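You operate a simulated robot arm through the tools that you are given. There is no shell and no other tool.

You are at the controls of a simulated robot arm. One attempt, no reset.

## Task
Take what the white tag names out of the white carton and close it.
Fine: stand it on the long carton; lay the tag in the white carton; both flaps down. Set down upright: what you pick out.

Only the result counts: the job must be done as asked and must still hold three seconds after the hand-in. Knocking over, shifting, dropping, spilling or breaking anything else fails it.

## Robot
A 7-joint arm with a fingered hand, fixed in place. Base frame: the origin is at the foot of the arm, x ahead of it, y to its left, z up. Units: m, rad, N and s.
With the tool pointing down near the work surface it reaches from about 0.1 to 0.68 m from the base axis. Its first joint turns from -2.897 to 2.897 rad. Payload 4 kg.
The tool frame sits at the grasp point between the pads (the TCP): z along the fingers, y along the line on which they close. The tips reach 0.026 m beyond it. The gripper opens to 0.132 m. The gripper's body begins 0.073 m behind the TCP. The gripper is a hand of 4 fingers: y runs from the thumb to the fingers, the wrist lies at [0, 0, -0.239] in the tool frame.
Orientation is that of the tool frame in the base frame, as a unit quaternion [x, y, z, w]. With the fingers straight down and closing along the base's y, the tool's x points along the base's -x, its y along +y and its z along -z.

## Interface
- The arm moves only by the tool apply_moves. Its argument "deltas" is one flat list of numbers, 6 for each row, row after row: the shift along the tool's x, y, z in m, then the turn, a rotation vector about the tool's x, y, z in rad. In form: [tx, ty, tz, ax, ay, az, tx, ty, tz, ax, ay, az, ...]. A call has 1 to 20 rows; each row shifts and turns the commanded pose from where the row before left it, along the tool's axes as they then stand. Rows are played at 5 a second. More than 0.05 m and 0.15 rad between two rows, and nothing of the call is played. A pose out of reach is approached as far as the arm can. The call stops where the force on the tool passes 40 N (or 10 N more than at its start, if that is more) or the arm is blocked; 0.2 s more then pass. In this call time passes only in rows, and 0.2 s behind the last. It gives the time, the measured TCP pose, the force on the tool (base axes), the opening and the grip force at its end, in the units of the frame above (readings bear some noise), with the torque about the TCP (base axes, N m) and any sound that the robot's microphone picked up.
- Cameras (640 x 400 px; columns grow to the right, rows downward): "scene" is fixed at [0.2196, -0.4988, 1.5822]; the picture's right is [0.55, -0.83, 0.00], its down [-0.65, -0.43, -0.63] and it looks along [0.52, 0.35, -0.78] (base axes); focal length 326 px, centre (320, 200). "wrist" rides on the gripper at [0.068, 0.002, -0.097] in the tool frame; the picture's right is [-0.03, 1.00, 0.00], its down [-0.82, -0.02, -0.58] and it looks along [-0.58, -0.01, 0.82] (tool axes); focal length 270 px, centre (320, 200). There is no depth. A picture from a camera that has moved, and an enlarged one, comes with that camera's place and axes in the base frame and with its lens.
- camera(camera): a new picture of that camera. It takes no simulated time.
- lift_body(by): slides the trunk up (or, below 0, down) by that many m; the arm rides with it, the base frame stays. It gives what a move gives, with no picture.
- set_fingers(finger1, finger2, finger3, thumb_bend): sets how far each is bent, from 0 (flat) to 1 (curled in); at 0.3 the hand is open as for a grip, at 0.7 the pads meet at the TCP. One left out holds its place. A second passes; each finger stops where it meets its share of the squeeze, and holds until it gets a number again. It is the only way to open and close the hand. It gives what a move gives, with no picture; readings hold the bend of each and the force on the fingers (four entries, about 0 where the hand has none), thumb and palm.
- zoom(camera, box): a new picture of the part [left, top, right, bottom] of that camera's present view, enlarged. It takes no simulated time.
- close_job(): hands the job in; it is judged then, once.

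Nothing tells you positions but the pictures and the camera data. Unless the task says otherwise, let go and move clear before handing in.

The tools are called by a JSON object that holds its "fn" and its "kwargs". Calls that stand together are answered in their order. apply_moves: Moves the arm, as the interface text tells. Its arguments: {"type":"object","properties":{"deltas":{"type":"array"}},"required":["deltas"]} The other tools are called the same way: lift_body (by) slides the trunk up or down; set_fingers (finger1, finger2, finger3, thumb_bend) moves the fingers one by one; camera (camera) takes a picture; zoom (camera, box) takes an enlarged picture of a part of a camera's view; close_job () hands the job in.

At the start:

```text
clock: 0.0
ee_pos: [0.3945, -0.044, 1.1901]
tool_rot: [0.0, 1.0, 0.0, 0.0]
ft_force: [0.0, -0.5, 0.1]
wrist_torque: [0.04, 0.02, -0.01]
grip_width: 0.1318
grasp_force: 0.1
shape: jaw
bend: [0.3, 0.3, 0.3, 0.3]
finger forces: [0.0, 0.1, 0.0, 0.0, 0.0, 0.0]
trunk travel left (down, up): [-0.525, 0.065]
```

scene: 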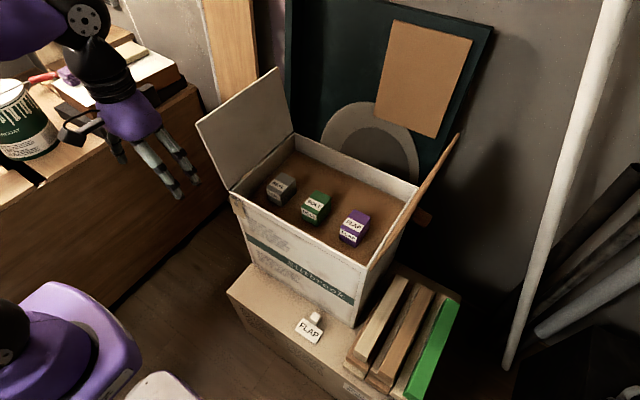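
wrist: 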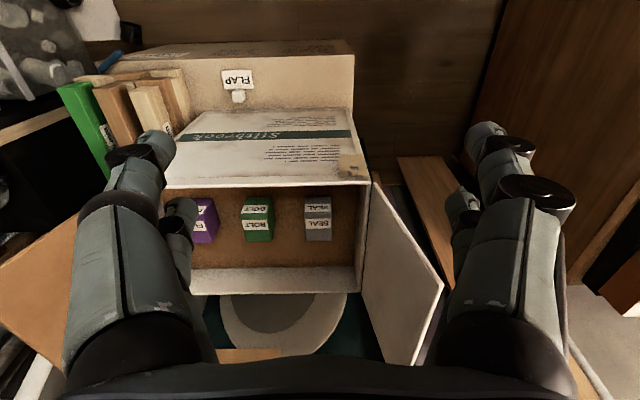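

I see a white carton with two open flaps holding three blocks (grey, green, purple), and a white tag reading "FLAP" on the long carton in front. I'll look closer before moving.

{"fn": "zoom", "kwargs": {"camera": "scene", "box": [190, 60, 510, 260]}}

{"fn": "zoom", "kwargs": {"camera": "scene", "box": [220, 240, 476, 400]}}

{"fn": "zoom", "kwargs": {"camera": "wrist", "box": [120, 40, 440, 240]}}

{"fn": "zoom", "kwargs": {"camera": "scene", "box": [240, 150, 400, 250]}}

```text
2.00 times, centred on (350, 160) of scene
camera zoom: at [0.2196, -0.4988, 1.5822], right [0.55, -0.83, 0.0], down [-0.65, -0.43, -0.63], along [0.52, 0.35, -0.78], focal length 651 px, centre (260, 280)
```

zoom: 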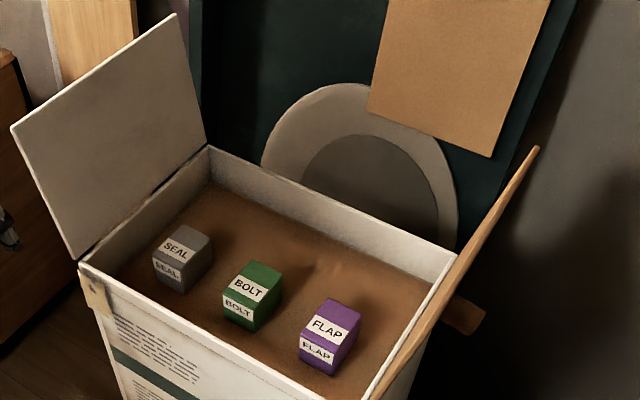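

```text
2.50 times, centred on (348, 320) of scene
camera zoom: at [0.2196, -0.4988, 1.5822], right [0.55, -0.83, 0.0], down [-0.65, -0.43, -0.63], along [0.52, 0.35, -0.78], focal length 814 px, centre (250, -100)
```

zoom: 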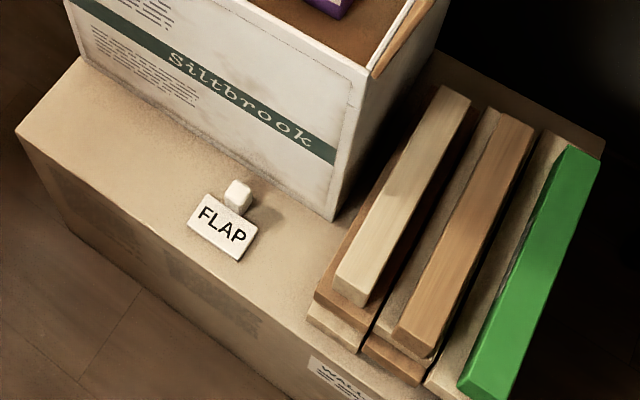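

```text
2.00 times, centred on (280, 140) of wrist
camera zoom: at [0.3278, -0.0422, 1.2869], right [0.03, 1.0, 0.0], down [0.82, -0.02, 0.58], along [0.58, -0.01, -0.82], focal length 541 px, centre (400, 320)
```

zoom: 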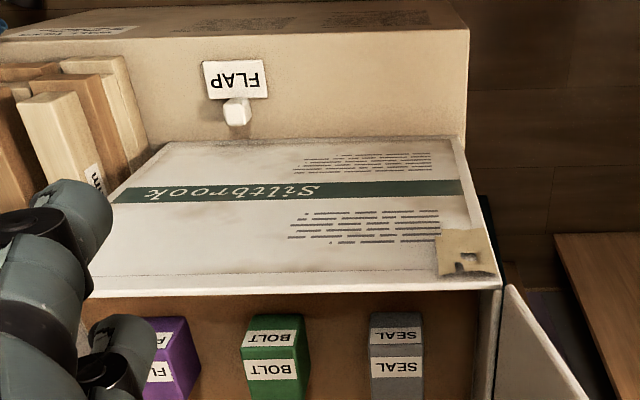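

```text
4.00 times, centred on (320, 200) of scene
camera zoom: at [0.2196, -0.4988, 1.5822], right [0.55, -0.83, 0.0], down [-0.65, -0.43, -0.63], along [0.52, 0.35, -0.78], focal length 1302 px, centre (320, 200)
```

zoom: 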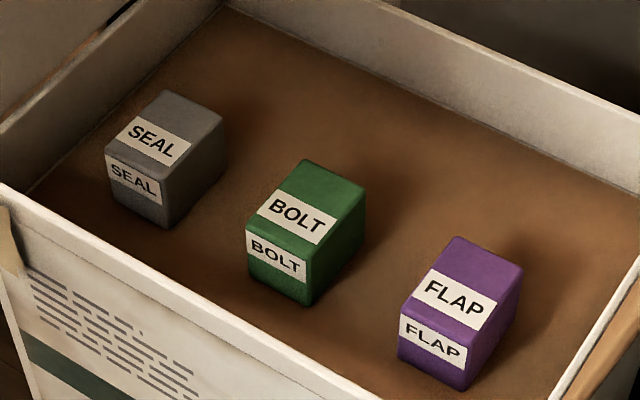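

The tag says "FLAP", so the purple FLAP block is the one to move. I place it at about (0.69, -0.30, top 0.87), the carton rim at z≈0.88 (x 0.58–0.885, y -0.38–0.04), and the tag on the long carton at about (0.49, -0.27, 0.47). I'll lower the trunk a little and look again.

{"fn": "lift_body", "kwargs": {"by": -0.1}}

{"fn": "camera", "kwargs": {"camera": "scene"}}

{"fn": "camera", "kwargs": {"camera": "wrist"}}

```text
clock: 1.3
ee_pos: [0.3946, -0.045, 1.0896]
tool_rot: [0.0, 1.0, 0.0, 0.0]
ft_force: [0.0, 0.1, 0.0]
wrist_torque: [0.0, 0.01, -0.01]
grip_width: 0.132
grasp_force: 0.1
shape: jaw
bend: [0.3, 0.3, 0.3, 0.3]
finger forces: [0.0, 0.1, 0.1, 0.1, 0.0, 0.0]
trunk travel left (down, up): [-0.425, 0.165]
```

```text
taken
```

scene: 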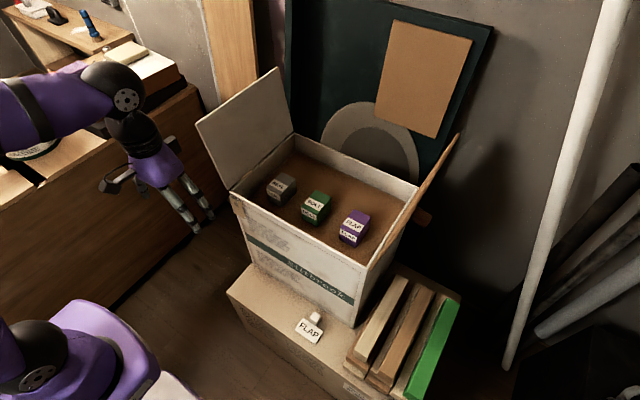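

```text
taken
camera wrist: at [0.3278, -0.0422, 1.1869], right [0.03, 1.0, 0.0], down [0.82, -0.02, 0.58], along [0.58, -0.01, -0.82], focal length 270 px, centre (320, 200)
```

wrist: 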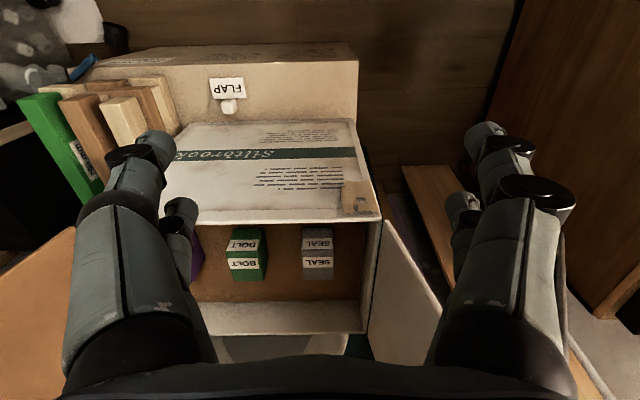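

The trunk lowered as expected and nothing else moved. I'll shift toward the carton's front, in line with the purple block, and look again.

{"fn": "apply_moves", "kwargs": {"deltas": [-0.02, -0.04, 0, 0, 0, 0, -0.02, -0.04, 0, 0, 0, 0, -0.02, -0.04, 0, 0, 0, 0, -0.02, -0.04, 0, 0, 0, 0, -0.02, -0.04, 0, 0, 0, 0, -0.02, -0.04, 0, 0, 0, 0, -0.02, -0.017, 0, 0, 0, 0]}}

{"fn": "camera", "kwargs": {"camera": "wrist"}}

{"fn": "camera", "kwargs": {"camera": "scene"}}

```text
clock: 2.9
ee_pos: [0.5326, -0.3014, 1.0911]
tool_rot: [-0.001, 1.0, -0.001, 0.0]
ft_force: [0.1, -0.9, 0.1]
wrist_torque: [0.02, 0.01, -0.01]
grip_width: 0.132
grasp_force: 0.0
shape: jaw
bend: [0.3, 0.3, 0.3, 0.3]
finger forces: [0.0, 0.1, 0.1, 0.1, 0.0, 0.1]
trunk travel left (down, up): [-0.425, 0.165]
```

```text
taken
camera wrist: at [0.4656, -0.3003, 1.1884], right [0.03, 1.0, 0.0], down [0.82, -0.02, 0.58], along [0.58, -0.01, -0.82], focal length 270 px, centre (320, 200)
```

wrist: 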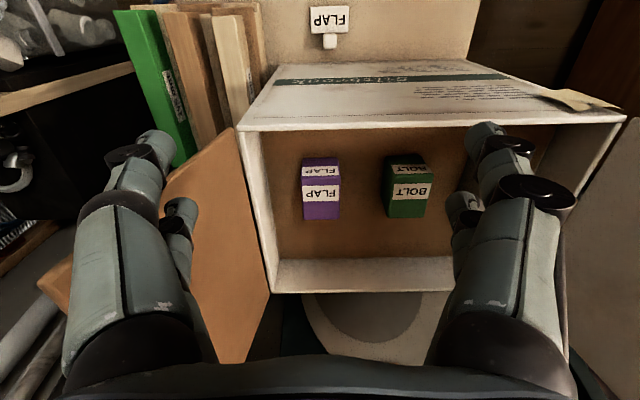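

```text
taken
```

scene: 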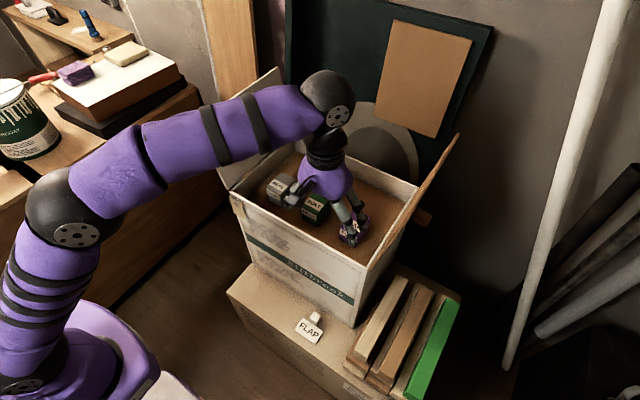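

The purple block is now clearly in the wrist view. I'll zoom for accurate positions.

{"fn": "zoom", "kwargs": {"camera": "wrist", "box": [240, 110, 440, 235]}}

{"fn": "zoom", "kwargs": {"camera": "wrist", "box": [230, 0, 390, 100]}}

{"fn": "zoom", "kwargs": {"camera": "scene", "box": [240, 150, 400, 250]}}

{"fn": "zoom", "kwargs": {"camera": "scene", "box": [270, 290, 350, 340]}}

```text
3.20 times, centred on (340, 172) of wrist
camera zoom: at [0.4656, -0.3003, 1.1884], right [0.03, 1.0, 0.0], down [0.82, -0.02, 0.58], along [0.58, -0.01, -0.82], focal length 865 px, centre (256, 288)
```

zoom: 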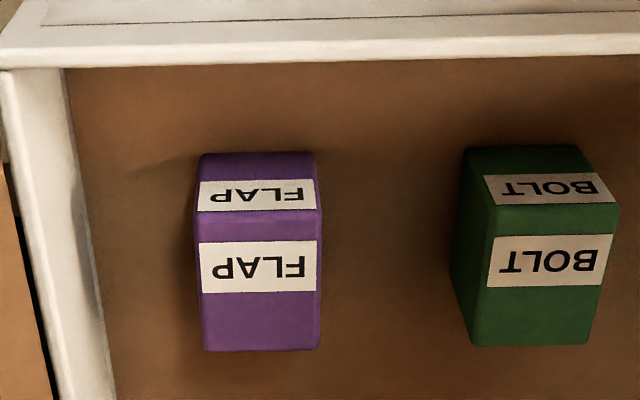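

```text
4.00 times, centred on (310, 50) of wrist
camera zoom: at [0.4656, -0.3003, 1.1884], right [0.03, 1.0, 0.0], down [0.82, -0.02, 0.58], along [0.58, -0.01, -0.82], focal length 1081 px, centre (360, 800)
```

zoom: 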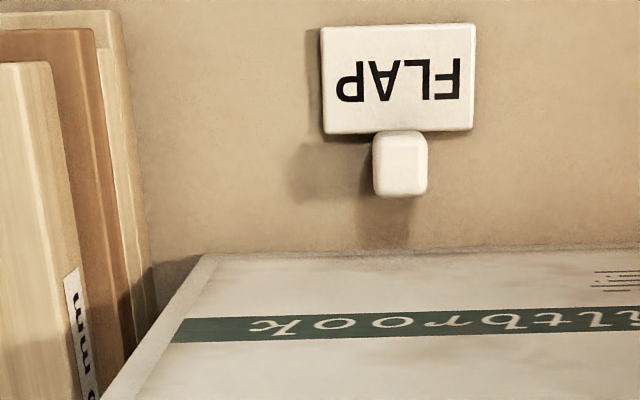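

```text
4.00 times, centred on (320, 200) of scene
camera zoom: at [0.2196, -0.4988, 1.5822], right [0.55, -0.83, 0.0], down [-0.65, -0.43, -0.63], along [0.52, 0.35, -0.78], focal length 1302 px, centre (320, 200)
```

zoom: 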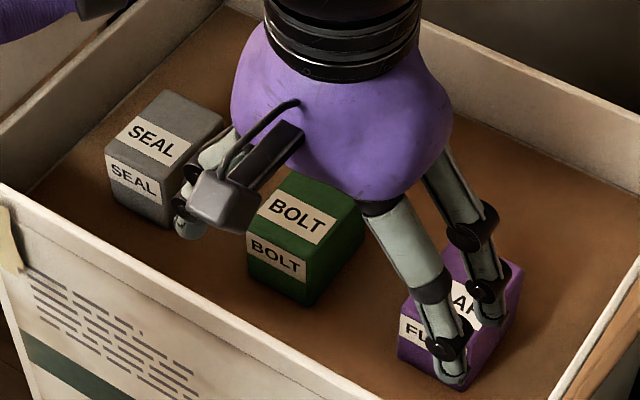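

```text
8.00 times, centred on (310, 315) of scene
camera zoom: at [0.2196, -0.4988, 1.5822], right [0.55, -0.83, 0.0], down [-0.65, -0.43, -0.63], along [0.52, 0.35, -0.78], focal length 2605 px, centre (400, -720)
```

zoom: 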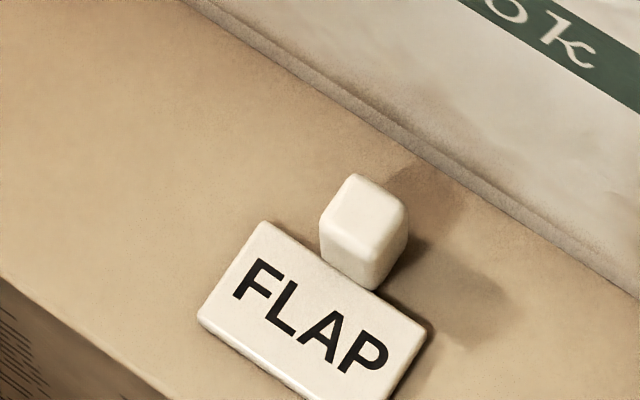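

The block measures about 5.4 cm wide in y, 7.7 cm in x and 5.6 cm tall, centred near (0.69, -0.302). I'll narrow the hand a little to clear the right wall, move over the block while still high, and look.

{"fn": "set_fingers", "kwargs": {"finger1": 0.42, "finger2": 0.42, "finger3": 0.42, "thumb_bend": 0.42}}

{"fn": "apply_moves", "kwargs": {"deltas": [-0.032, 0, 0.02, 0, 0, 0, -0.032, 0, 0.02, 0, 0, 0, -0.032, 0, 0.02, 0, 0, 0, -0.032, 0, 0.02, 0, 0, 0, -0.028, 0, 0.01, 0, 0, 0]}}

{"fn": "camera", "kwargs": {"camera": "wrist"}}

{"fn": "camera", "kwargs": {"camera": "scene"}}

```text
clock: 3.9
ee_pos: [0.5329, -0.3018, 1.0913]
tool_rot: [0.0, 1.0, 0.0, 0.0]
ft_force: [0.2, -0.4, 0.1]
wrist_torque: [0.01, -0.01, 0.0]
grip_width: 0.0937
grasp_force: 0.0
shape: fingers
bend: [0.42, 0.42, 0.42, 0.42]
finger forces: [0.0, 0.0, 0.0, 0.0, 0.1, 0.0]
trunk travel left (down, up): [-0.425, 0.165]
```

```text
clock: 5.1
ee_pos: [0.6454, -0.2865, 1.0066]
tool_rot: [0.0, 1.0, 0.0, 0.001]
ft_force: [0.4, 0.4, 0.2]
wrist_torque: [-0.01, 0.03, -0.01]
grip_width: 0.0936
grasp_force: 0.0
shape: fingers
bend: [0.42, 0.42, 0.42, 0.42]
finger forces: [0.1, 0.0, 0.0, 0.0, 0.0, 0.0]
out of reach, approached as far as the arm can: row 3, 4, 5
trunk travel left (down, up): [-0.425, 0.165]
```

```text
taken
camera wrist: at [0.5783, -0.2854, 1.103], right [0.02, 1.0, 0.0], down [0.82, -0.02, 0.58], along [0.58, -0.01, -0.82], focal length 270 px, centre (320, 200)
```

wrist: 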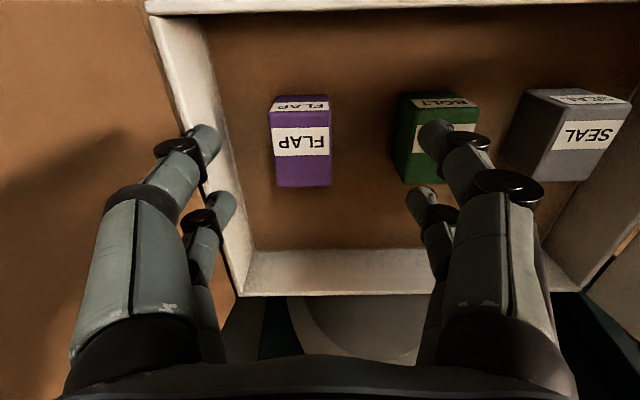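

```text
taken
```

scene: 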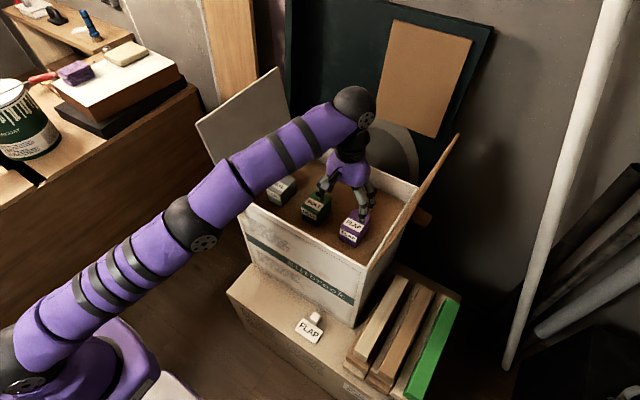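

The arm runs out of reach because the shoulder is too low for this wrist height. I'll raise the trunk by 0.1, then descend toward the block. First I'll zoom for exact block coordinates.

{"fn": "zoom", "kwargs": {"camera": "wrist", "box": [220, 70, 380, 270]}}

{"fn": "lift_body", "kwargs": {"by": 0.1}}

```text
2.00 times, centred on (300, 170) of wrist
camera zoom: at [0.5783, -0.2854, 1.103], right [0.02, 1.0, 0.0], down [0.82, -0.02, 0.58], along [0.58, -0.01, -0.82], focal length 541 px, centre (360, 260)
```

zoom: 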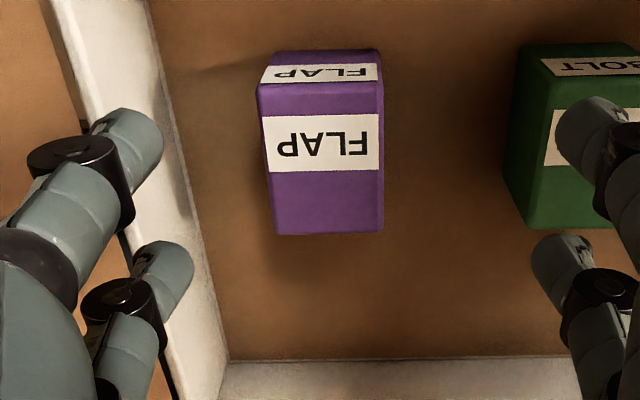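

```text
clock: 6.5
ee_pos: [0.6453, -0.2885, 1.1063]
tool_rot: [0.0, 1.0, 0.0, 0.0]
ft_force: [-0.5, 0.5, -0.2]
wrist_torque: [-0.05, -0.01, 0.01]
grip_width: 0.0933
grasp_force: 0.0
shape: fingers
bend: [0.42, 0.42, 0.42, 0.42]
finger forces: [0.1, 0.0, 0.1, 0.0, 0.0, 0.0]
trunk travel left (down, up): [-0.525, 0.065]
```

The block's top is at z≈0.870, x 0.651–0.727, centre y≈-0.303, and the carton floor is at about 0.8135. I'll make one small downward step to check what the command starts from.

{"fn": "apply_moves", "kwargs": {"deltas": [0, 0, 0.04, 0, 0, 0]}}

```text
clock: 6.9
ee_pos: [0.6462, -0.2862, 1.0665]
tool_rot: [0.0, 1.0, 0.001, -0.001]
ft_force: [-0.1, -0.6, -0.4]
wrist_torque: [0.01, 0.01, 0.01]
grip_width: 0.0935
grasp_force: 0.0
shape: fingers
bend: [0.42, 0.42, 0.42, 0.42]
finger forces: [0.0, 0.0, 0.1, 0.0, 0.0, 0.1]
trunk travel left (down, up): [-0.525, 0.065]
```

{"fn": "apply_moves", "kwargs": {"deltas": [0, 0, 0.039, 0, 0, 0, 0, 0, 0.039, 0, 0, 0, 0, 0, 0.039, 0, 0, 0, -0.021, -0.008, 0, 0, 0, 0, -0.022, -0.008, 0, 0, 0, 0]}}

{"fn": "camera", "kwargs": {"camera": "wrist"}}

{"fn": "camera", "kwargs": {"camera": "scene"}}

```text
clock: 8.1
ee_pos: [0.6883, -0.3017, 0.9473]
tool_rot: [0.0, 1.0, 0.001, -0.001]
ft_force: [-0.2, 0.9, 0.4]
wrist_torque: [-0.01, -0.01, 0.0]
grip_width: 0.0931
grasp_force: 0.0
shape: fingers
bend: [0.42, 0.42, 0.42, 0.42]
finger forces: [0.0, 0.0, 0.0, 0.0, 0.1, 0.1]
trunk travel left (down, up): [-0.525, 0.065]
```

```text
taken
camera wrist: at [0.6202, -0.2997, 1.0441], right [0.03, 1.0, 0.0], down [0.82, -0.02, 0.58], along [0.58, -0.01, -0.82], focal length 270 px, centre (320, 200)
```

wrist: 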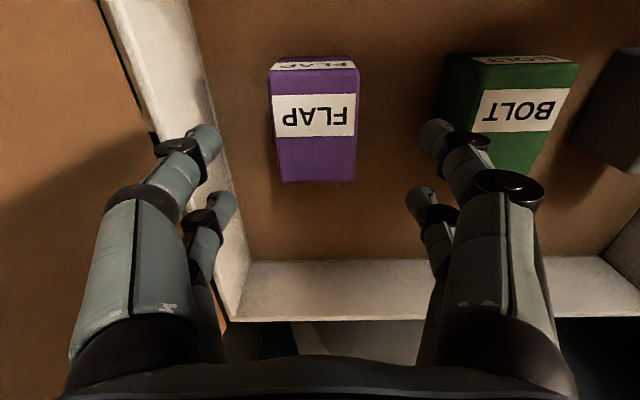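

```text
taken
```

scene: 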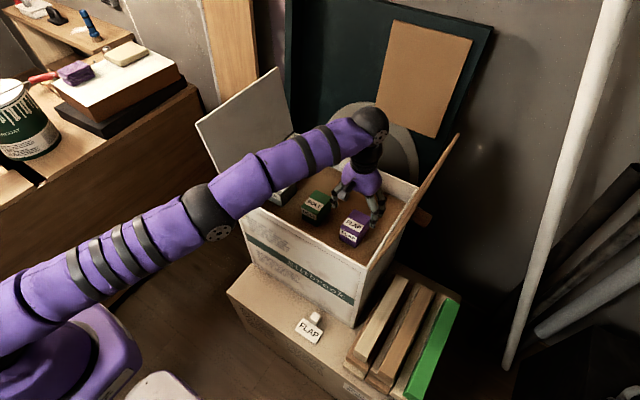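

The fingers straddle the block's line with clearance to the wall and the green block. I'll descend to grasp height.

{"fn": "apply_moves", "kwargs": {"deltas": [0, -0.001, 0.03, 0, 0, 0, 0, 0, 0.03, 0, 0, 0, 0, 0, 0.025, 0, 0, 0, 0, 0, 0.015, 0, 0, 0]}}

{"fn": "camera", "kwargs": {"camera": "wrist"}}

{"fn": "zoom", "kwargs": {"camera": "scene", "box": [240, 90, 480, 240]}}

```text
clock: 9.1
ee_pos: [0.6888, -0.3047, 0.8511]
tool_rot: [0.0, 1.0, 0.001, 0.0]
ft_force: [0.4, -0.2, 0.4]
wrist_torque: [0.0, 0.03, 0.0]
grip_width: 0.0933
grasp_force: 0.0
shape: fingers
bend: [0.42, 0.42, 0.42, 0.42]
finger forces: [0.0, 0.1, 0.1, 0.0, 0.1, 0.0]
trunk travel left (down, up): [-0.525, 0.065]
```

```text
taken
camera wrist: at [0.6212, -0.3029, 0.947], right [0.03, 1.0, 0.0], down [0.82, -0.02, 0.58], along [0.58, -0.01, -0.82], focal length 270 px, centre (320, 200)
```

wrist: 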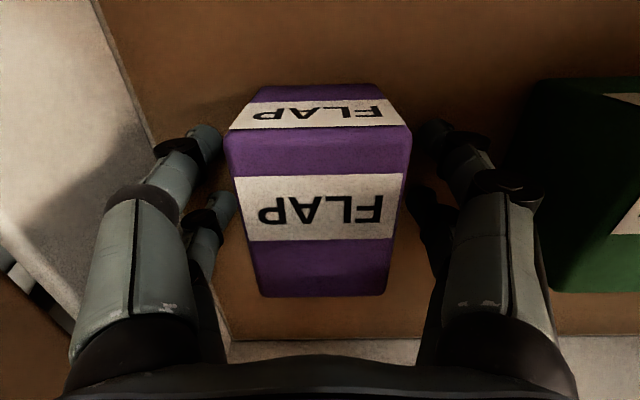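

```text
2.67 times, centred on (360, 165) of scene
camera zoom: at [0.2196, -0.4988, 1.5822], right [0.55, -0.83, 0.0], down [-0.65, -0.43, -0.63], along [0.52, 0.35, -0.78], focal length 868 px, centre (213, 293)
```

zoom: 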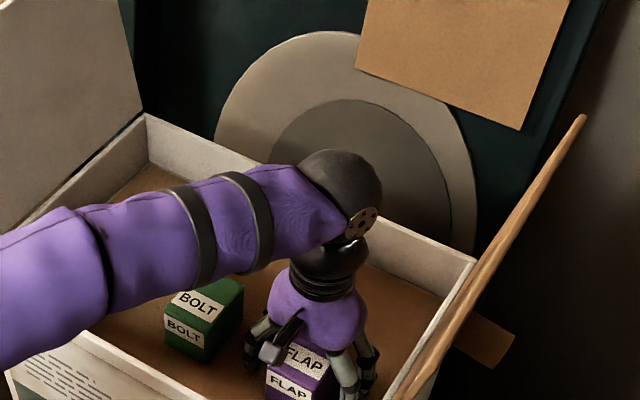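

The block sits between the fingers. Closing the hand.

{"fn": "set_fingers", "kwargs": {"finger1": 0.7, "finger2": 0.7, "finger3": 0.7, "thumb_bend": 0.7}}

{"fn": "camera", "kwargs": {"camera": "wrist"}}

```text
clock: 10.1
ee_pos: [0.6881, -0.3055, 0.8505]
tool_rot: [0.0, 1.0, 0.0, 0.0]
ft_force: [-0.4, 0.1, -0.3]
wrist_torque: [0.02, -0.01, 0.01]
grip_width: 0.0505
grasp_force: 18.6
shape: fingers
bend: [0.51, 0.52, 0.58, 0.63]
finger forces: [9.4, 9.3, 6.5, 0.1, 12.7, 0.1]
trunk travel left (down, up): [-0.525, 0.065]
```

```text
taken
camera wrist: at [0.6211, -0.303, 0.9472], right [0.03, 1.0, 0.0], down [0.82, -0.02, 0.58], along [0.58, -0.01, -0.82], focal length 270 px, centre (320, 200)
```

wrist: 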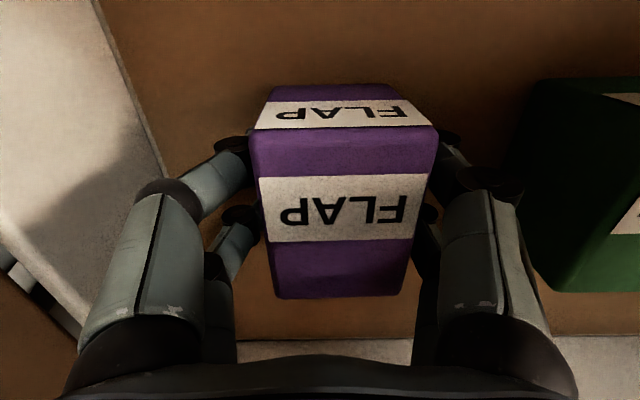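

Firm grip (18.6 N). I'll lift slowly and check.

{"fn": "apply_moves", "kwargs": {"deltas": [0, 0, -0.01, 0, 0, 0, 0, 0, -0.02, 0, 0, 0, 0, 0, -0.03, 0, 0, 0, 0, 0, -0.03, 0, 0, 0, 0, 0, -0.015, 0, 0, 0]}}

{"fn": "camera", "kwargs": {"camera": "wrist"}}

{"fn": "camera", "kwargs": {"camera": "scene"}}

```text
clock: 11.3
ee_pos: [0.6861, -0.3029, 0.9546]
tool_rot: [0.0, 1.0, 0.0, -0.001]
ft_force: [-0.2, 0.8, -1.7]
wrist_torque: [0.01, 0.0, 0.0]
grip_width: 0.0504
grasp_force: 19.2
shape: fingers
bend: [0.51, 0.51, 0.58, 0.63]
finger forces: [9.4, 9.4, 6.3, 0.0, 12.5, 0.0]
trunk travel left (down, up): [-0.525, 0.065]
```

```text
taken
camera wrist: at [0.6183, -0.3005, 1.0522], right [0.03, 1.0, 0.0], down [0.82, -0.02, 0.58], along [0.58, -0.01, -0.82], focal length 270 px, centre (320, 200)
```

wrist: 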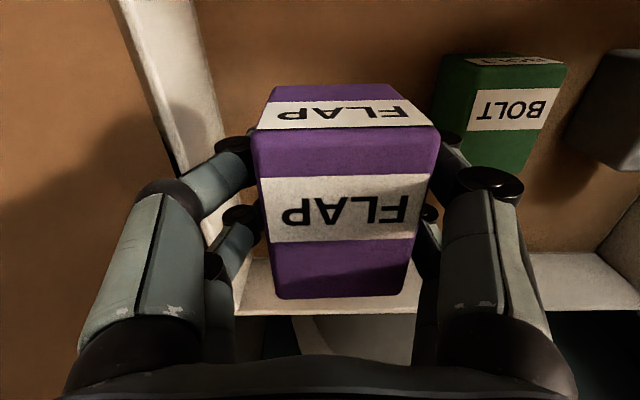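

```text
taken
```

scene: 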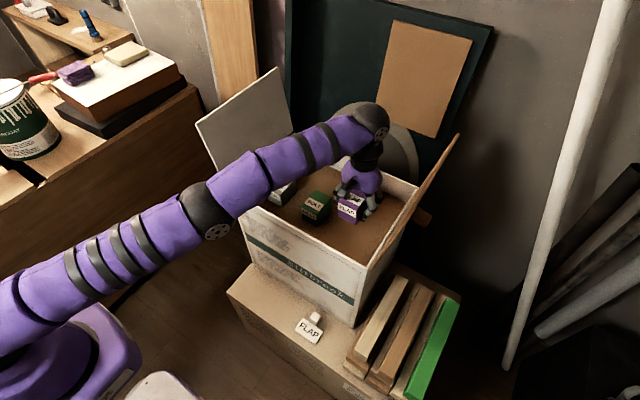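

The block is held level and clear of the rim. I'll retract it toward the robot over the front rim, then move left in front of the carton.

{"fn": "apply_moves", "kwargs": {"deltas": [0.02, 0, -0.005, 0, 0, 0, 0.035, 0, -0.005, 0, 0, 0, 0.04, 0, -0.005, 0, 0, 0, 0.04, 0, 0, 0, 0, 0, 0.04, 0, 0, 0, 0, 0, 0.04, 0, 0, 0, 0, 0, 0.02, 0.01, 0, 0, 0, 0, 0, 0.03, 0, 0, 0, 0, 0, 0.04, 0, 0, 0, 0, 0, 0.04, 0, 0, 0, 0, 0, 0.04, 0, 0, 0, 0, 0, 0.04, 0, 0, 0, 0, 0, 0.02, 0, 0, 0, 0]}}

{"fn": "camera", "kwargs": {"camera": "wrist"}}

{"fn": "camera", "kwargs": {"camera": "scene"}}

```text
clock: 14.1
ee_pos: [0.4508, -0.0836, 0.9711]
tool_rot: [0.0, 1.0, 0.0, -0.001]
ft_force: [-0.6, -0.3, -1.1]
wrist_torque: [-0.01, -0.04, -0.01]
grip_width: 0.0502
grasp_force: 18.7
shape: fingers
bend: [0.51, 0.51, 0.58, 0.63]
finger forces: [9.4, 9.3, 6.2, 0.0, 12.4, 0.0]
trunk travel left (down, up): [-0.525, 0.065]
```

```text
taken
camera wrist: at [0.3846, -0.0806, 1.0681], right [0.03, 1.0, 0.0], down [0.82, -0.02, 0.58], along [0.58, -0.01, -0.82], focal length 270 px, centre (320, 200)
```

wrist: 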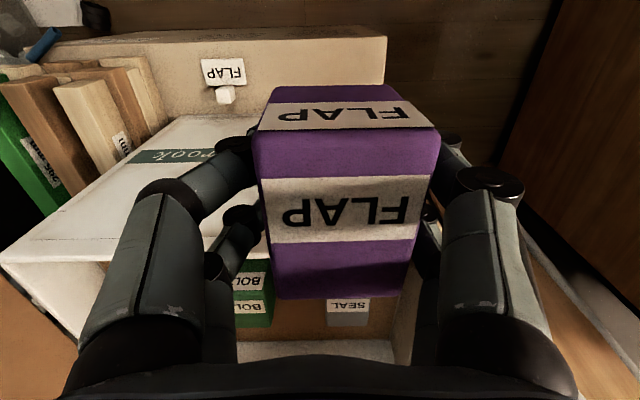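

```text
taken
```

scene: 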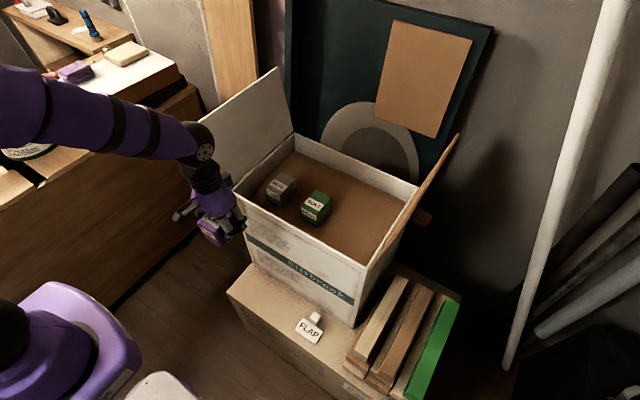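

Block carried clear. I'll lower the trunk by 0.35 to bring the block near the long carton's free front strip.

{"fn": "lift_body", "kwargs": {"by": -0.35}}

{"fn": "camera", "kwargs": {"camera": "wrist"}}

{"fn": "camera", "kwargs": {"camera": "scene"}}

```text
clock: 17.5
ee_pos: [0.4518, -0.0839, 0.6218]
tool_rot: [0.001, 1.0, 0.0, 0.001]
ft_force: [0.2, -0.1, -1.2]
wrist_torque: [-0.02, 0.0, -0.02]
grip_width: 0.0503
grasp_force: 18.3
shape: fingers
bend: [0.51, 0.51, 0.58, 0.63]
finger forces: [9.4, 9.3, 6.1, 0.0, 12.4, 0.0]
trunk travel left (down, up): [-0.175, 0.415]
```

```text
taken
camera wrist: at [0.3846, -0.0814, 0.7181], right [0.03, 1.0, 0.0], down [0.82, -0.02, 0.58], along [0.58, -0.01, -0.82], focal length 270 px, centre (320, 200)
```

wrist: 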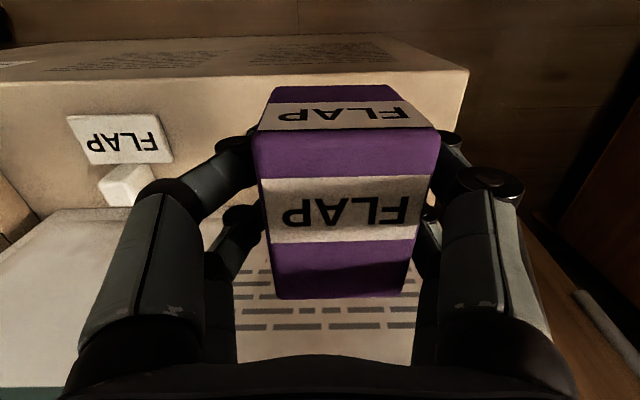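

```text
taken
```

scene: 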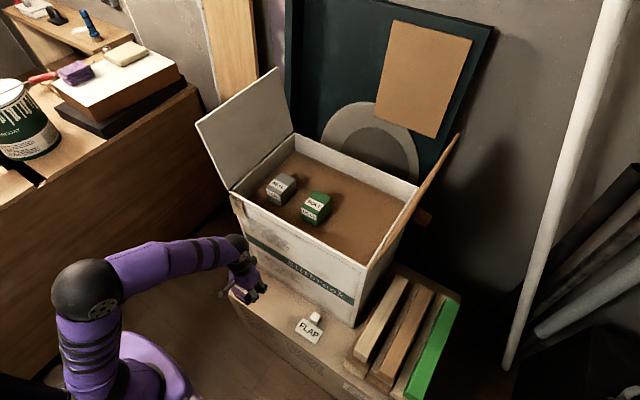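

{"fn": "zoom", "kwargs": {"camera": "wrist", "box": [0, 20, 480, 320]}}

{"fn": "zoom", "kwargs": {"camera": "scene", "box": [200, 220, 392, 340]}}

```text
1.33 times, centred on (240, 170) of wrist
camera zoom: at [0.3846, -0.0814, 0.7181], right [0.03, 1.0, 0.0], down [0.82, -0.02, 0.58], along [0.58, -0.01, -0.82], focal length 360 px, centre (427, 240)
```

zoom: 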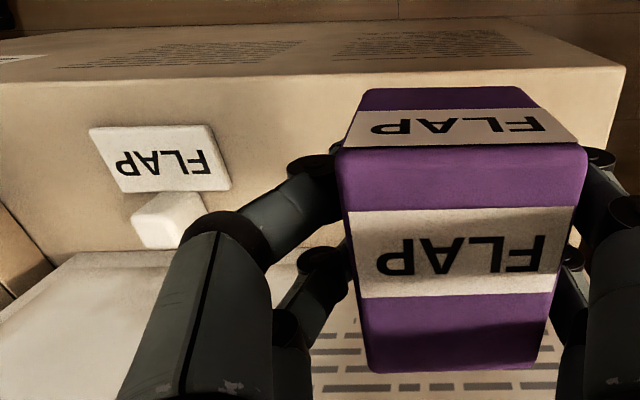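

```text
3.33 times, centred on (296, 280) of scene
camera zoom: at [0.2196, -0.4988, 1.5822], right [0.55, -0.83, 0.0], down [-0.65, -0.43, -0.63], along [0.52, 0.35, -0.78], focal length 1085 px, centre (400, -67)
```

zoom: 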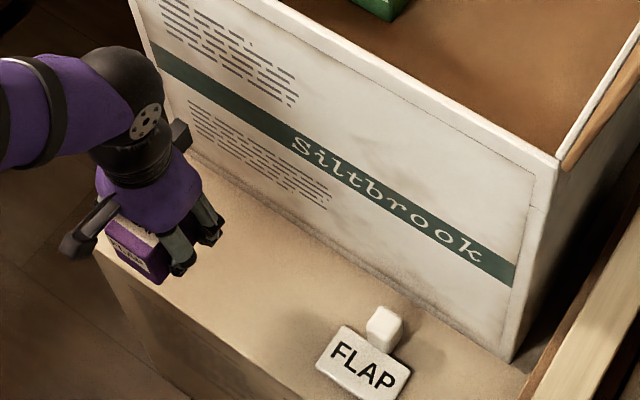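

Tag plate top is at z≈0.462 at (0.486, -0.279), so the long carton's top is at about 0.45. I'll move to x≈0.487 and descend near the surface.

{"fn": "apply_moves", "kwargs": {"deltas": [-0.02, 0, 0.02, 0, 0, 0, -0.015, 0, 0.03, 0, 0, 0, 0, 0, 0.03, 0, 0, 0, 0, 0, 0.025, 0, 0, 0, 0, 0, 0.01, 0, 0, 0]}}

{"fn": "camera", "kwargs": {"camera": "wrist"}}

{"fn": "zoom", "kwargs": {"camera": "scene", "box": [200, 220, 392, 340]}}

```text
clock: 18.7
ee_pos: [0.4871, -0.0823, 0.5061]
tool_rot: [0.001, 1.0, 0.001, 0.001]
ft_force: [0.4, 1.2, 0.2]
wrist_torque: [-0.01, 0.0, 0.0]
grip_width: 0.0503
grasp_force: 18.9
shape: fingers
bend: [0.51, 0.51, 0.58, 0.63]
finger forces: [9.3, 9.2, 6.3, 0.0, 12.4, 0.0]
trunk travel left (down, up): [-0.175, 0.415]
```

```text
taken
camera wrist: at [0.42, -0.0797, 0.6028], right [0.02, 1.0, 0.0], down [0.82, -0.02, 0.58], along [0.58, -0.01, -0.82], focal length 270 px, centre (320, 200)
```

wrist: 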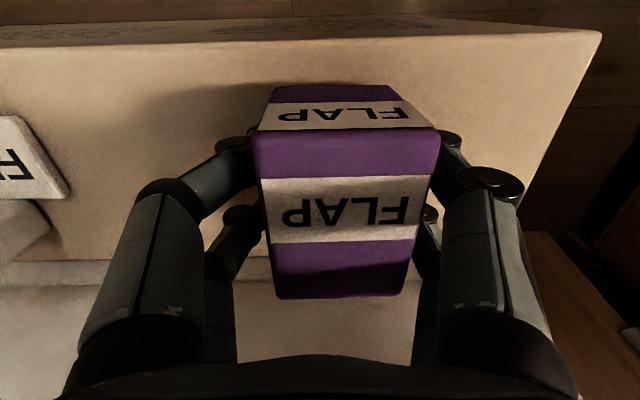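

```text
3.33 times, centred on (296, 280) of scene
camera zoom: at [0.2196, -0.4988, 1.5822], right [0.55, -0.83, 0.0], down [-0.65, -0.43, -0.63], along [0.52, 0.35, -0.78], focal length 1085 px, centre (400, -67)
```

zoom: 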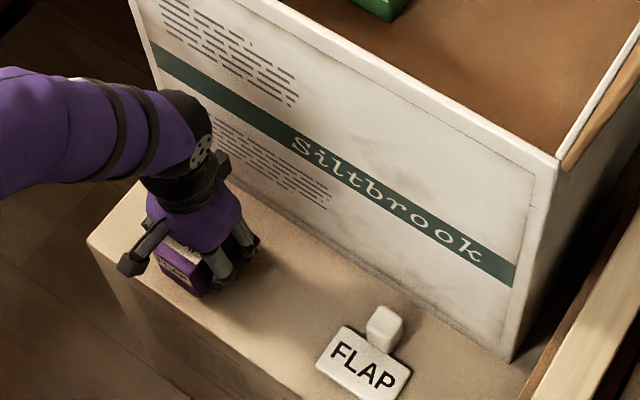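

Alignment over the strip looks good. I'll descend in small steps until contact.

{"fn": "apply_moves", "kwargs": {"deltas": [0, 0, 0.005, 0, 0, 0, 0, 0, 0.005, 0, 0, 0]}}

{"fn": "apply_moves", "kwargs": {"deltas": [0, 0, 0.003, 0, 0, 0]}}

{"fn": "apply_moves", "kwargs": {"deltas": [0, 0, 0.003, 0, 0, 0]}}

```text
clock: 19.3
ee_pos: [0.486, -0.0811, 0.4956]
tool_rot: [0.0, 1.0, 0.0, -0.001]
ft_force: [0.9, -0.1, -1.9]
wrist_torque: [0.01, -0.01, -0.02]
grip_width: 0.0503
grasp_force: 18.8
shape: fingers
bend: [0.51, 0.51, 0.58, 0.63]
finger forces: [9.4, 9.3, 6.2, 0.0, 12.4, 0.1]
trunk travel left (down, up): [-0.175, 0.415]
```

```text
clock: 19.7
ee_pos: [0.4866, -0.0827, 0.4945]
tool_rot: [0.001, 1.0, 0.0, 0.001]
ft_force: [-2.7, 0.3, 8.8]
wrist_torque: [0.33, 0.04, 0.05]
grip_width: 0.0501
grasp_force: 18.3
shape: fingers
bend: [0.51, 0.51, 0.58, 0.63]
finger forces: [9.2, 9.3, 6.2, 0.1, 12.5, 0.0]
trunk travel left (down, up): [-0.175, 0.415]
```

```text
clock: 20.1
ee_pos: [0.4869, -0.083, 0.493]
tool_rot: [0.0, 1.0, 0.0, 0.002]
ft_force: [-4.7, 0.2, 24.7]
wrist_torque: [0.69, 0.19, 0.16]
grip_width: 0.0502
grasp_force: 22.4
shape: fingers
bend: [0.53, 0.53, 0.59, 0.64]
finger forces: [13.1, 12.0, 6.4, 0.1, 12.9, 0.1]
trunk travel left (down, up): [-0.175, 0.415]
```

Contact at TCP z≈0.495. I'll back off slightly to relieve the press, then open.

{"fn": "apply_moves", "kwargs": {"deltas": [0, 0, -0.0025, 0, 0, 0]}}

{"fn": "set_fingers", "kwargs": {"finger1": 0.4, "finger2": 0.4, "finger3": 0.4, "thumb_bend": 0.4}}

{"fn": "camera", "kwargs": {"camera": "wrist"}}

```text
clock: 20.5
ee_pos: [0.4853, -0.0824, 0.4934]
tool_rot: [0.0, 1.0, 0.0, -0.001]
ft_force: [0.3, 0.1, 8.6]
wrist_torque: [0.36, 0.0, 0.02]
grip_width: 0.0501
grasp_force: 19.2
shape: fingers
bend: [0.52, 0.52, 0.59, 0.64]
finger forces: [9.7, 9.7, 6.3, 0.1, 12.4, 0.1]
trunk travel left (down, up): [-0.175, 0.415]
```

```text
clock: 21.5
ee_pos: [0.4874, -0.0833, 0.4938]
tool_rot: [0.0, 1.0, 0.0, 0.0]
ft_force: [0.7, 0.6, 0.4]
wrist_torque: [-0.02, -0.01, -0.01]
grip_width: 0.0994
grasp_force: 0.1
shape: fingers
bend: [0.4, 0.4, 0.4, 0.4]
finger forces: [0.1, 0.0, 0.1, 0.0, 0.0, 0.0]
trunk travel left (down, up): [-0.175, 0.415]
```

```text
taken
camera wrist: at [0.4198, -0.0809, 0.5903], right [0.03, 1.0, 0.0], down [0.82, -0.02, 0.58], along [0.58, -0.01, -0.82], focal length 270 px, centre (320, 200)
```

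wrist: 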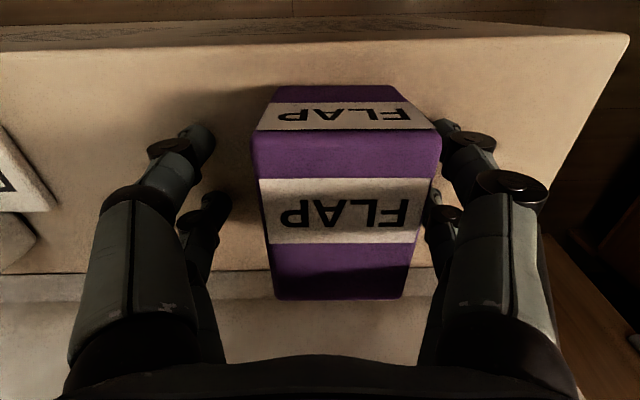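

Released, and the block stands on the long carton. I'll centre the hand slightly and rise clear.

{"fn": "apply_moves", "kwargs": {"deltas": [0, 0.006, 0, 0, 0, 0, 0, 0, -0.03, 0, 0, 0, 0, 0, -0.04, 0, 0, 0, 0, 0, -0.04, 0, 0, 0, 0, 0, -0.03, 0, 0, 0]}}

{"fn": "camera", "kwargs": {"camera": "wrist"}}

{"fn": "camera", "kwargs": {"camera": "scene"}}

```text
clock: 22.7
ee_pos: [0.4866, -0.0769, 0.633]
tool_rot: [0.001, 1.0, 0.0, 0.0]
ft_force: [0.1, -0.1, -0.6]
wrist_torque: [0.01, 0.04, 0.0]
grip_width: 0.0994
grasp_force: 0.1
shape: fingers
bend: [0.4, 0.4, 0.4, 0.4]
finger forces: [0.1, 0.0, 0.0, 0.1, 0.0, 0.1]
trunk travel left (down, up): [-0.175, 0.415]
```

```text
taken
camera wrist: at [0.4202, -0.074, 0.7299], right [0.03, 1.0, 0.0], down [0.82, -0.02, 0.58], along [0.58, -0.01, -0.82], focal length 270 px, centre (320, 200)
```

wrist: 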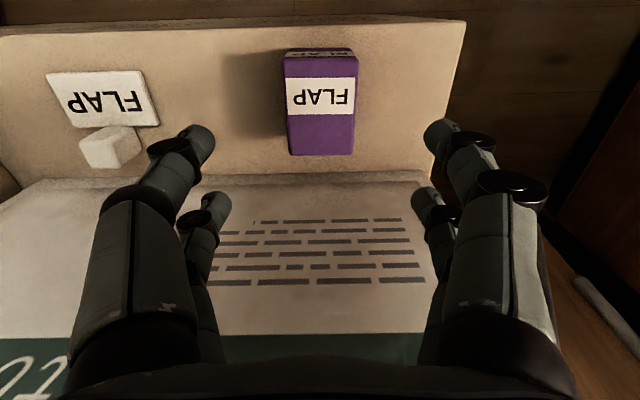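

```text
taken
```

scene: 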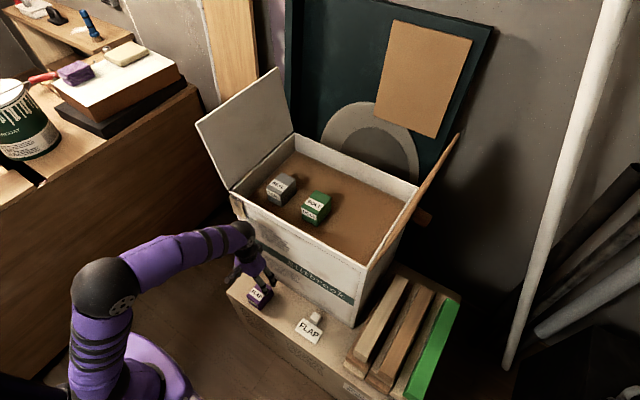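

The block stands as intended. Next is the tag: I'll move in front of it for a close look.

{"fn": "apply_moves", "kwargs": {"deltas": [0.01, -0.04, 0, 0, 0, 0, 0.01, -0.04, 0, 0, 0, 0, 0.01, -0.04, 0, 0, 0, 0, 0, -0.04, 0, 0, 0, 0, 0, -0.04, 0, 0, 0, 0]}}

{"fn": "camera", "kwargs": {"camera": "wrist"}}

{"fn": "zoom", "kwargs": {"camera": "wrist", "box": [240, 50, 400, 150]}}

{"fn": "camera", "kwargs": {"camera": "scene"}}

```text
clock: 23.9
ee_pos: [0.4585, -0.2782, 0.6301]
tool_rot: [0.0, 1.0, 0.0, 0.001]
ft_force: [0.1, 0.0, 0.0]
wrist_torque: [0.03, 0.03, 0.01]
grip_width: 0.0996
grasp_force: 0.0
shape: fingers
bend: [0.4, 0.4, 0.4, 0.4]
finger forces: [0.1, 0.1, 0.0, 0.0, 0.0, 0.0]
trunk travel left (down, up): [-0.175, 0.415]
```

```text
taken
camera wrist: at [0.39, -0.2769, 0.7265], right [0.03, 1.0, 0.0], down [0.82, -0.02, 0.58], along [0.58, -0.01, -0.82], focal length 270 px, centre (320, 200)
```

wrist: 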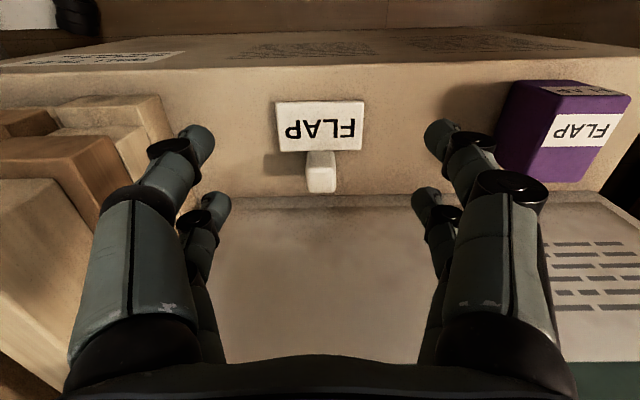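

```text
4.00 times, centred on (320, 100) of wrist
camera zoom: at [0.39, -0.2769, 0.7265], right [0.03, 1.0, 0.0], down [0.82, -0.02, 0.58], along [0.58, -0.01, -0.82], focal length 1081 px, centre (320, 600)
```

zoom: 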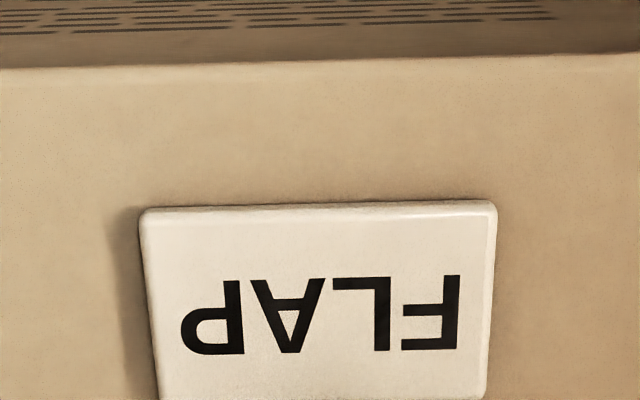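

```text
taken
```

scene: 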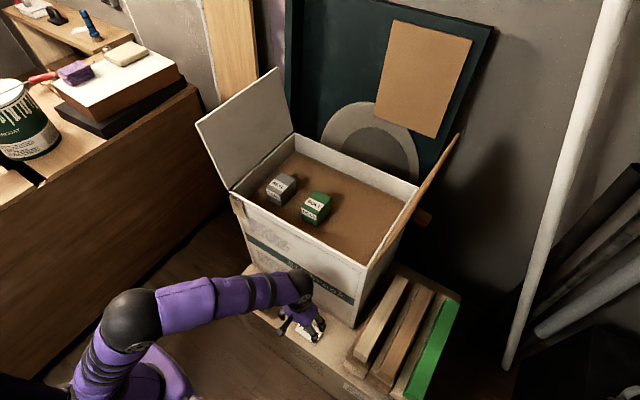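

{"fn": "zoom", "kwargs": {"camera": "wrist", "box": [250, 90, 390, 210]}}

```text
3.33 times, centred on (320, 150) of wrist
camera zoom: at [0.39, -0.2769, 0.7265], right [0.03, 1.0, 0.0], down [0.82, -0.02, 0.58], along [0.58, -0.01, -0.82], focal length 901 px, centre (320, 367)
```

zoom: 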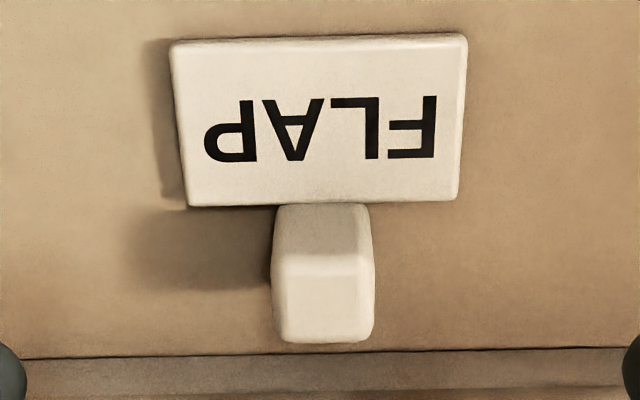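

The tag has a grip knob at x≈0.514–0.536, y≈-0.278, top z≈0.507. It's narrow, so I'll grip it with a single finger pair, and I need to learn which fingers form the far pair.

{"fn": "set_fingers", "kwargs": {"finger1": 0.15, "finger3": 0.25}}

{"fn": "camera", "kwargs": {"camera": "wrist"}}

```text
clock: 24.9
ee_pos: [0.4575, -0.2792, 0.6291]
tool_rot: [0.0, 1.0, 0.001, 0.0]
ft_force: [-0.3, -0.4, 0.2]
wrist_torque: [-0.03, -0.01, 0.0]
grip_width: 0.1323
grasp_force: 0.0
shape: fingers
bend: [0.15, 0.4, 0.25, 0.4]
finger forces: [0.0, 0.0, 0.0, 0.0, 0.1, 0.0]
trunk travel left (down, up): [-0.175, 0.415]
```

```text
taken
camera wrist: at [0.3901, -0.2767, 0.7263], right [0.03, 1.0, 0.0], down [0.82, -0.02, 0.58], along [0.58, -0.01, -0.82], focal length 270 px, centre (320, 200)
```

wrist: 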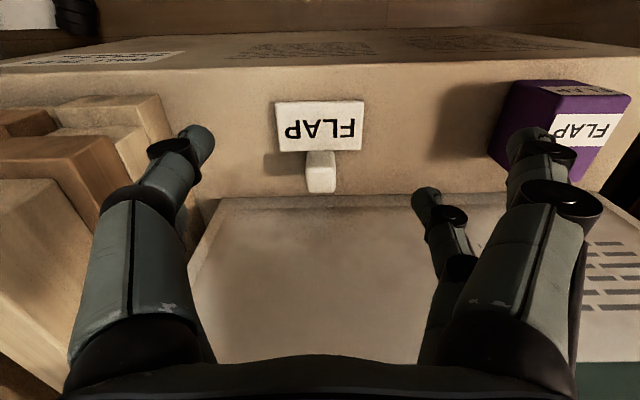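

Finger 2 and finger 3 are the far pair, so they'll take the knob while finger 1 and the thumb stay open. Positioning above it.

{"fn": "set_fingers", "kwargs": {"finger1": 0.2, "finger2": 0.47, "finger3": 0.47, "thumb_bend": 0.2}}

{"fn": "apply_moves", "kwargs": {"deltas": [-0.02, 0, 0.015, 0, 0, 0, -0.02, 0.001, 0.03, 0, 0, 0, -0.011, 0, 0.03, 0, 0, 0]}}

{"fn": "camera", "kwargs": {"camera": "wrist"}}

{"fn": "zoom", "kwargs": {"camera": "scene", "box": [220, 240, 412, 360]}}

```text
clock: 25.9
ee_pos: [0.4571, -0.2785, 0.6279]
tool_rot: [0.0, 1.0, 0.0, 0.001]
ft_force: [0.5, 0.3, -0.4]
wrist_torque: [-0.01, 0.0, -0.02]
grip_width: 0.1542
grasp_force: 0.0
shape: fingers
bend: [0.2, 0.47, 0.47, 0.2]
finger forces: [0.0, 0.0, 0.0, 0.0, 0.0, 0.1]
trunk travel left (down, up): [-0.175, 0.415]
```

```text
clock: 26.7
ee_pos: [0.5081, -0.2762, 0.5596]
tool_rot: [-0.001, 1.0, 0.0, 0.001]
ft_force: [0.3, 0.6, -0.2]
wrist_torque: [0.02, 0.0, 0.01]
grip_width: 0.1541
grasp_force: 0.1
shape: fingers
bend: [0.2, 0.47, 0.47, 0.2]
finger forces: [0.1, 0.0, 0.0, 0.0, 0.0, 0.1]
trunk travel left (down, up): [-0.175, 0.415]
```

```text
taken
camera wrist: at [0.4413, -0.274, 0.655], right [0.03, 1.0, 0.0], down [0.82, -0.02, 0.58], along [0.58, -0.01, -0.82], focal length 270 px, centre (320, 200)
```

wrist: 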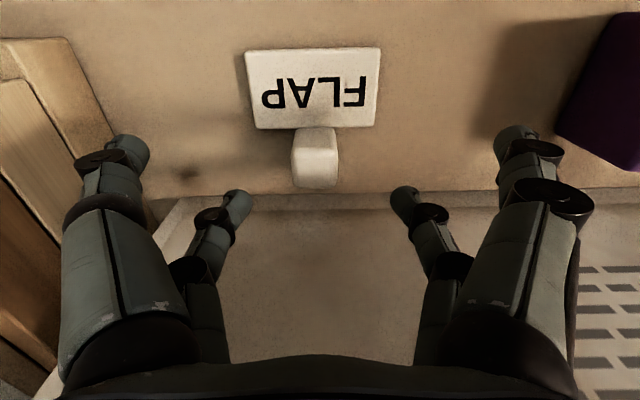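

```text
3.33 times, centred on (316, 300) of scene
camera zoom: at [0.2196, -0.4988, 1.5822], right [0.55, -0.83, 0.0], down [-0.65, -0.43, -0.63], along [0.52, 0.35, -0.78], focal length 1085 px, centre (333, -133)
```

zoom: 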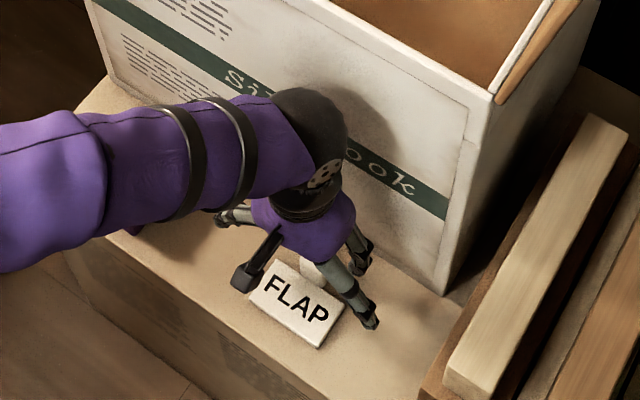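

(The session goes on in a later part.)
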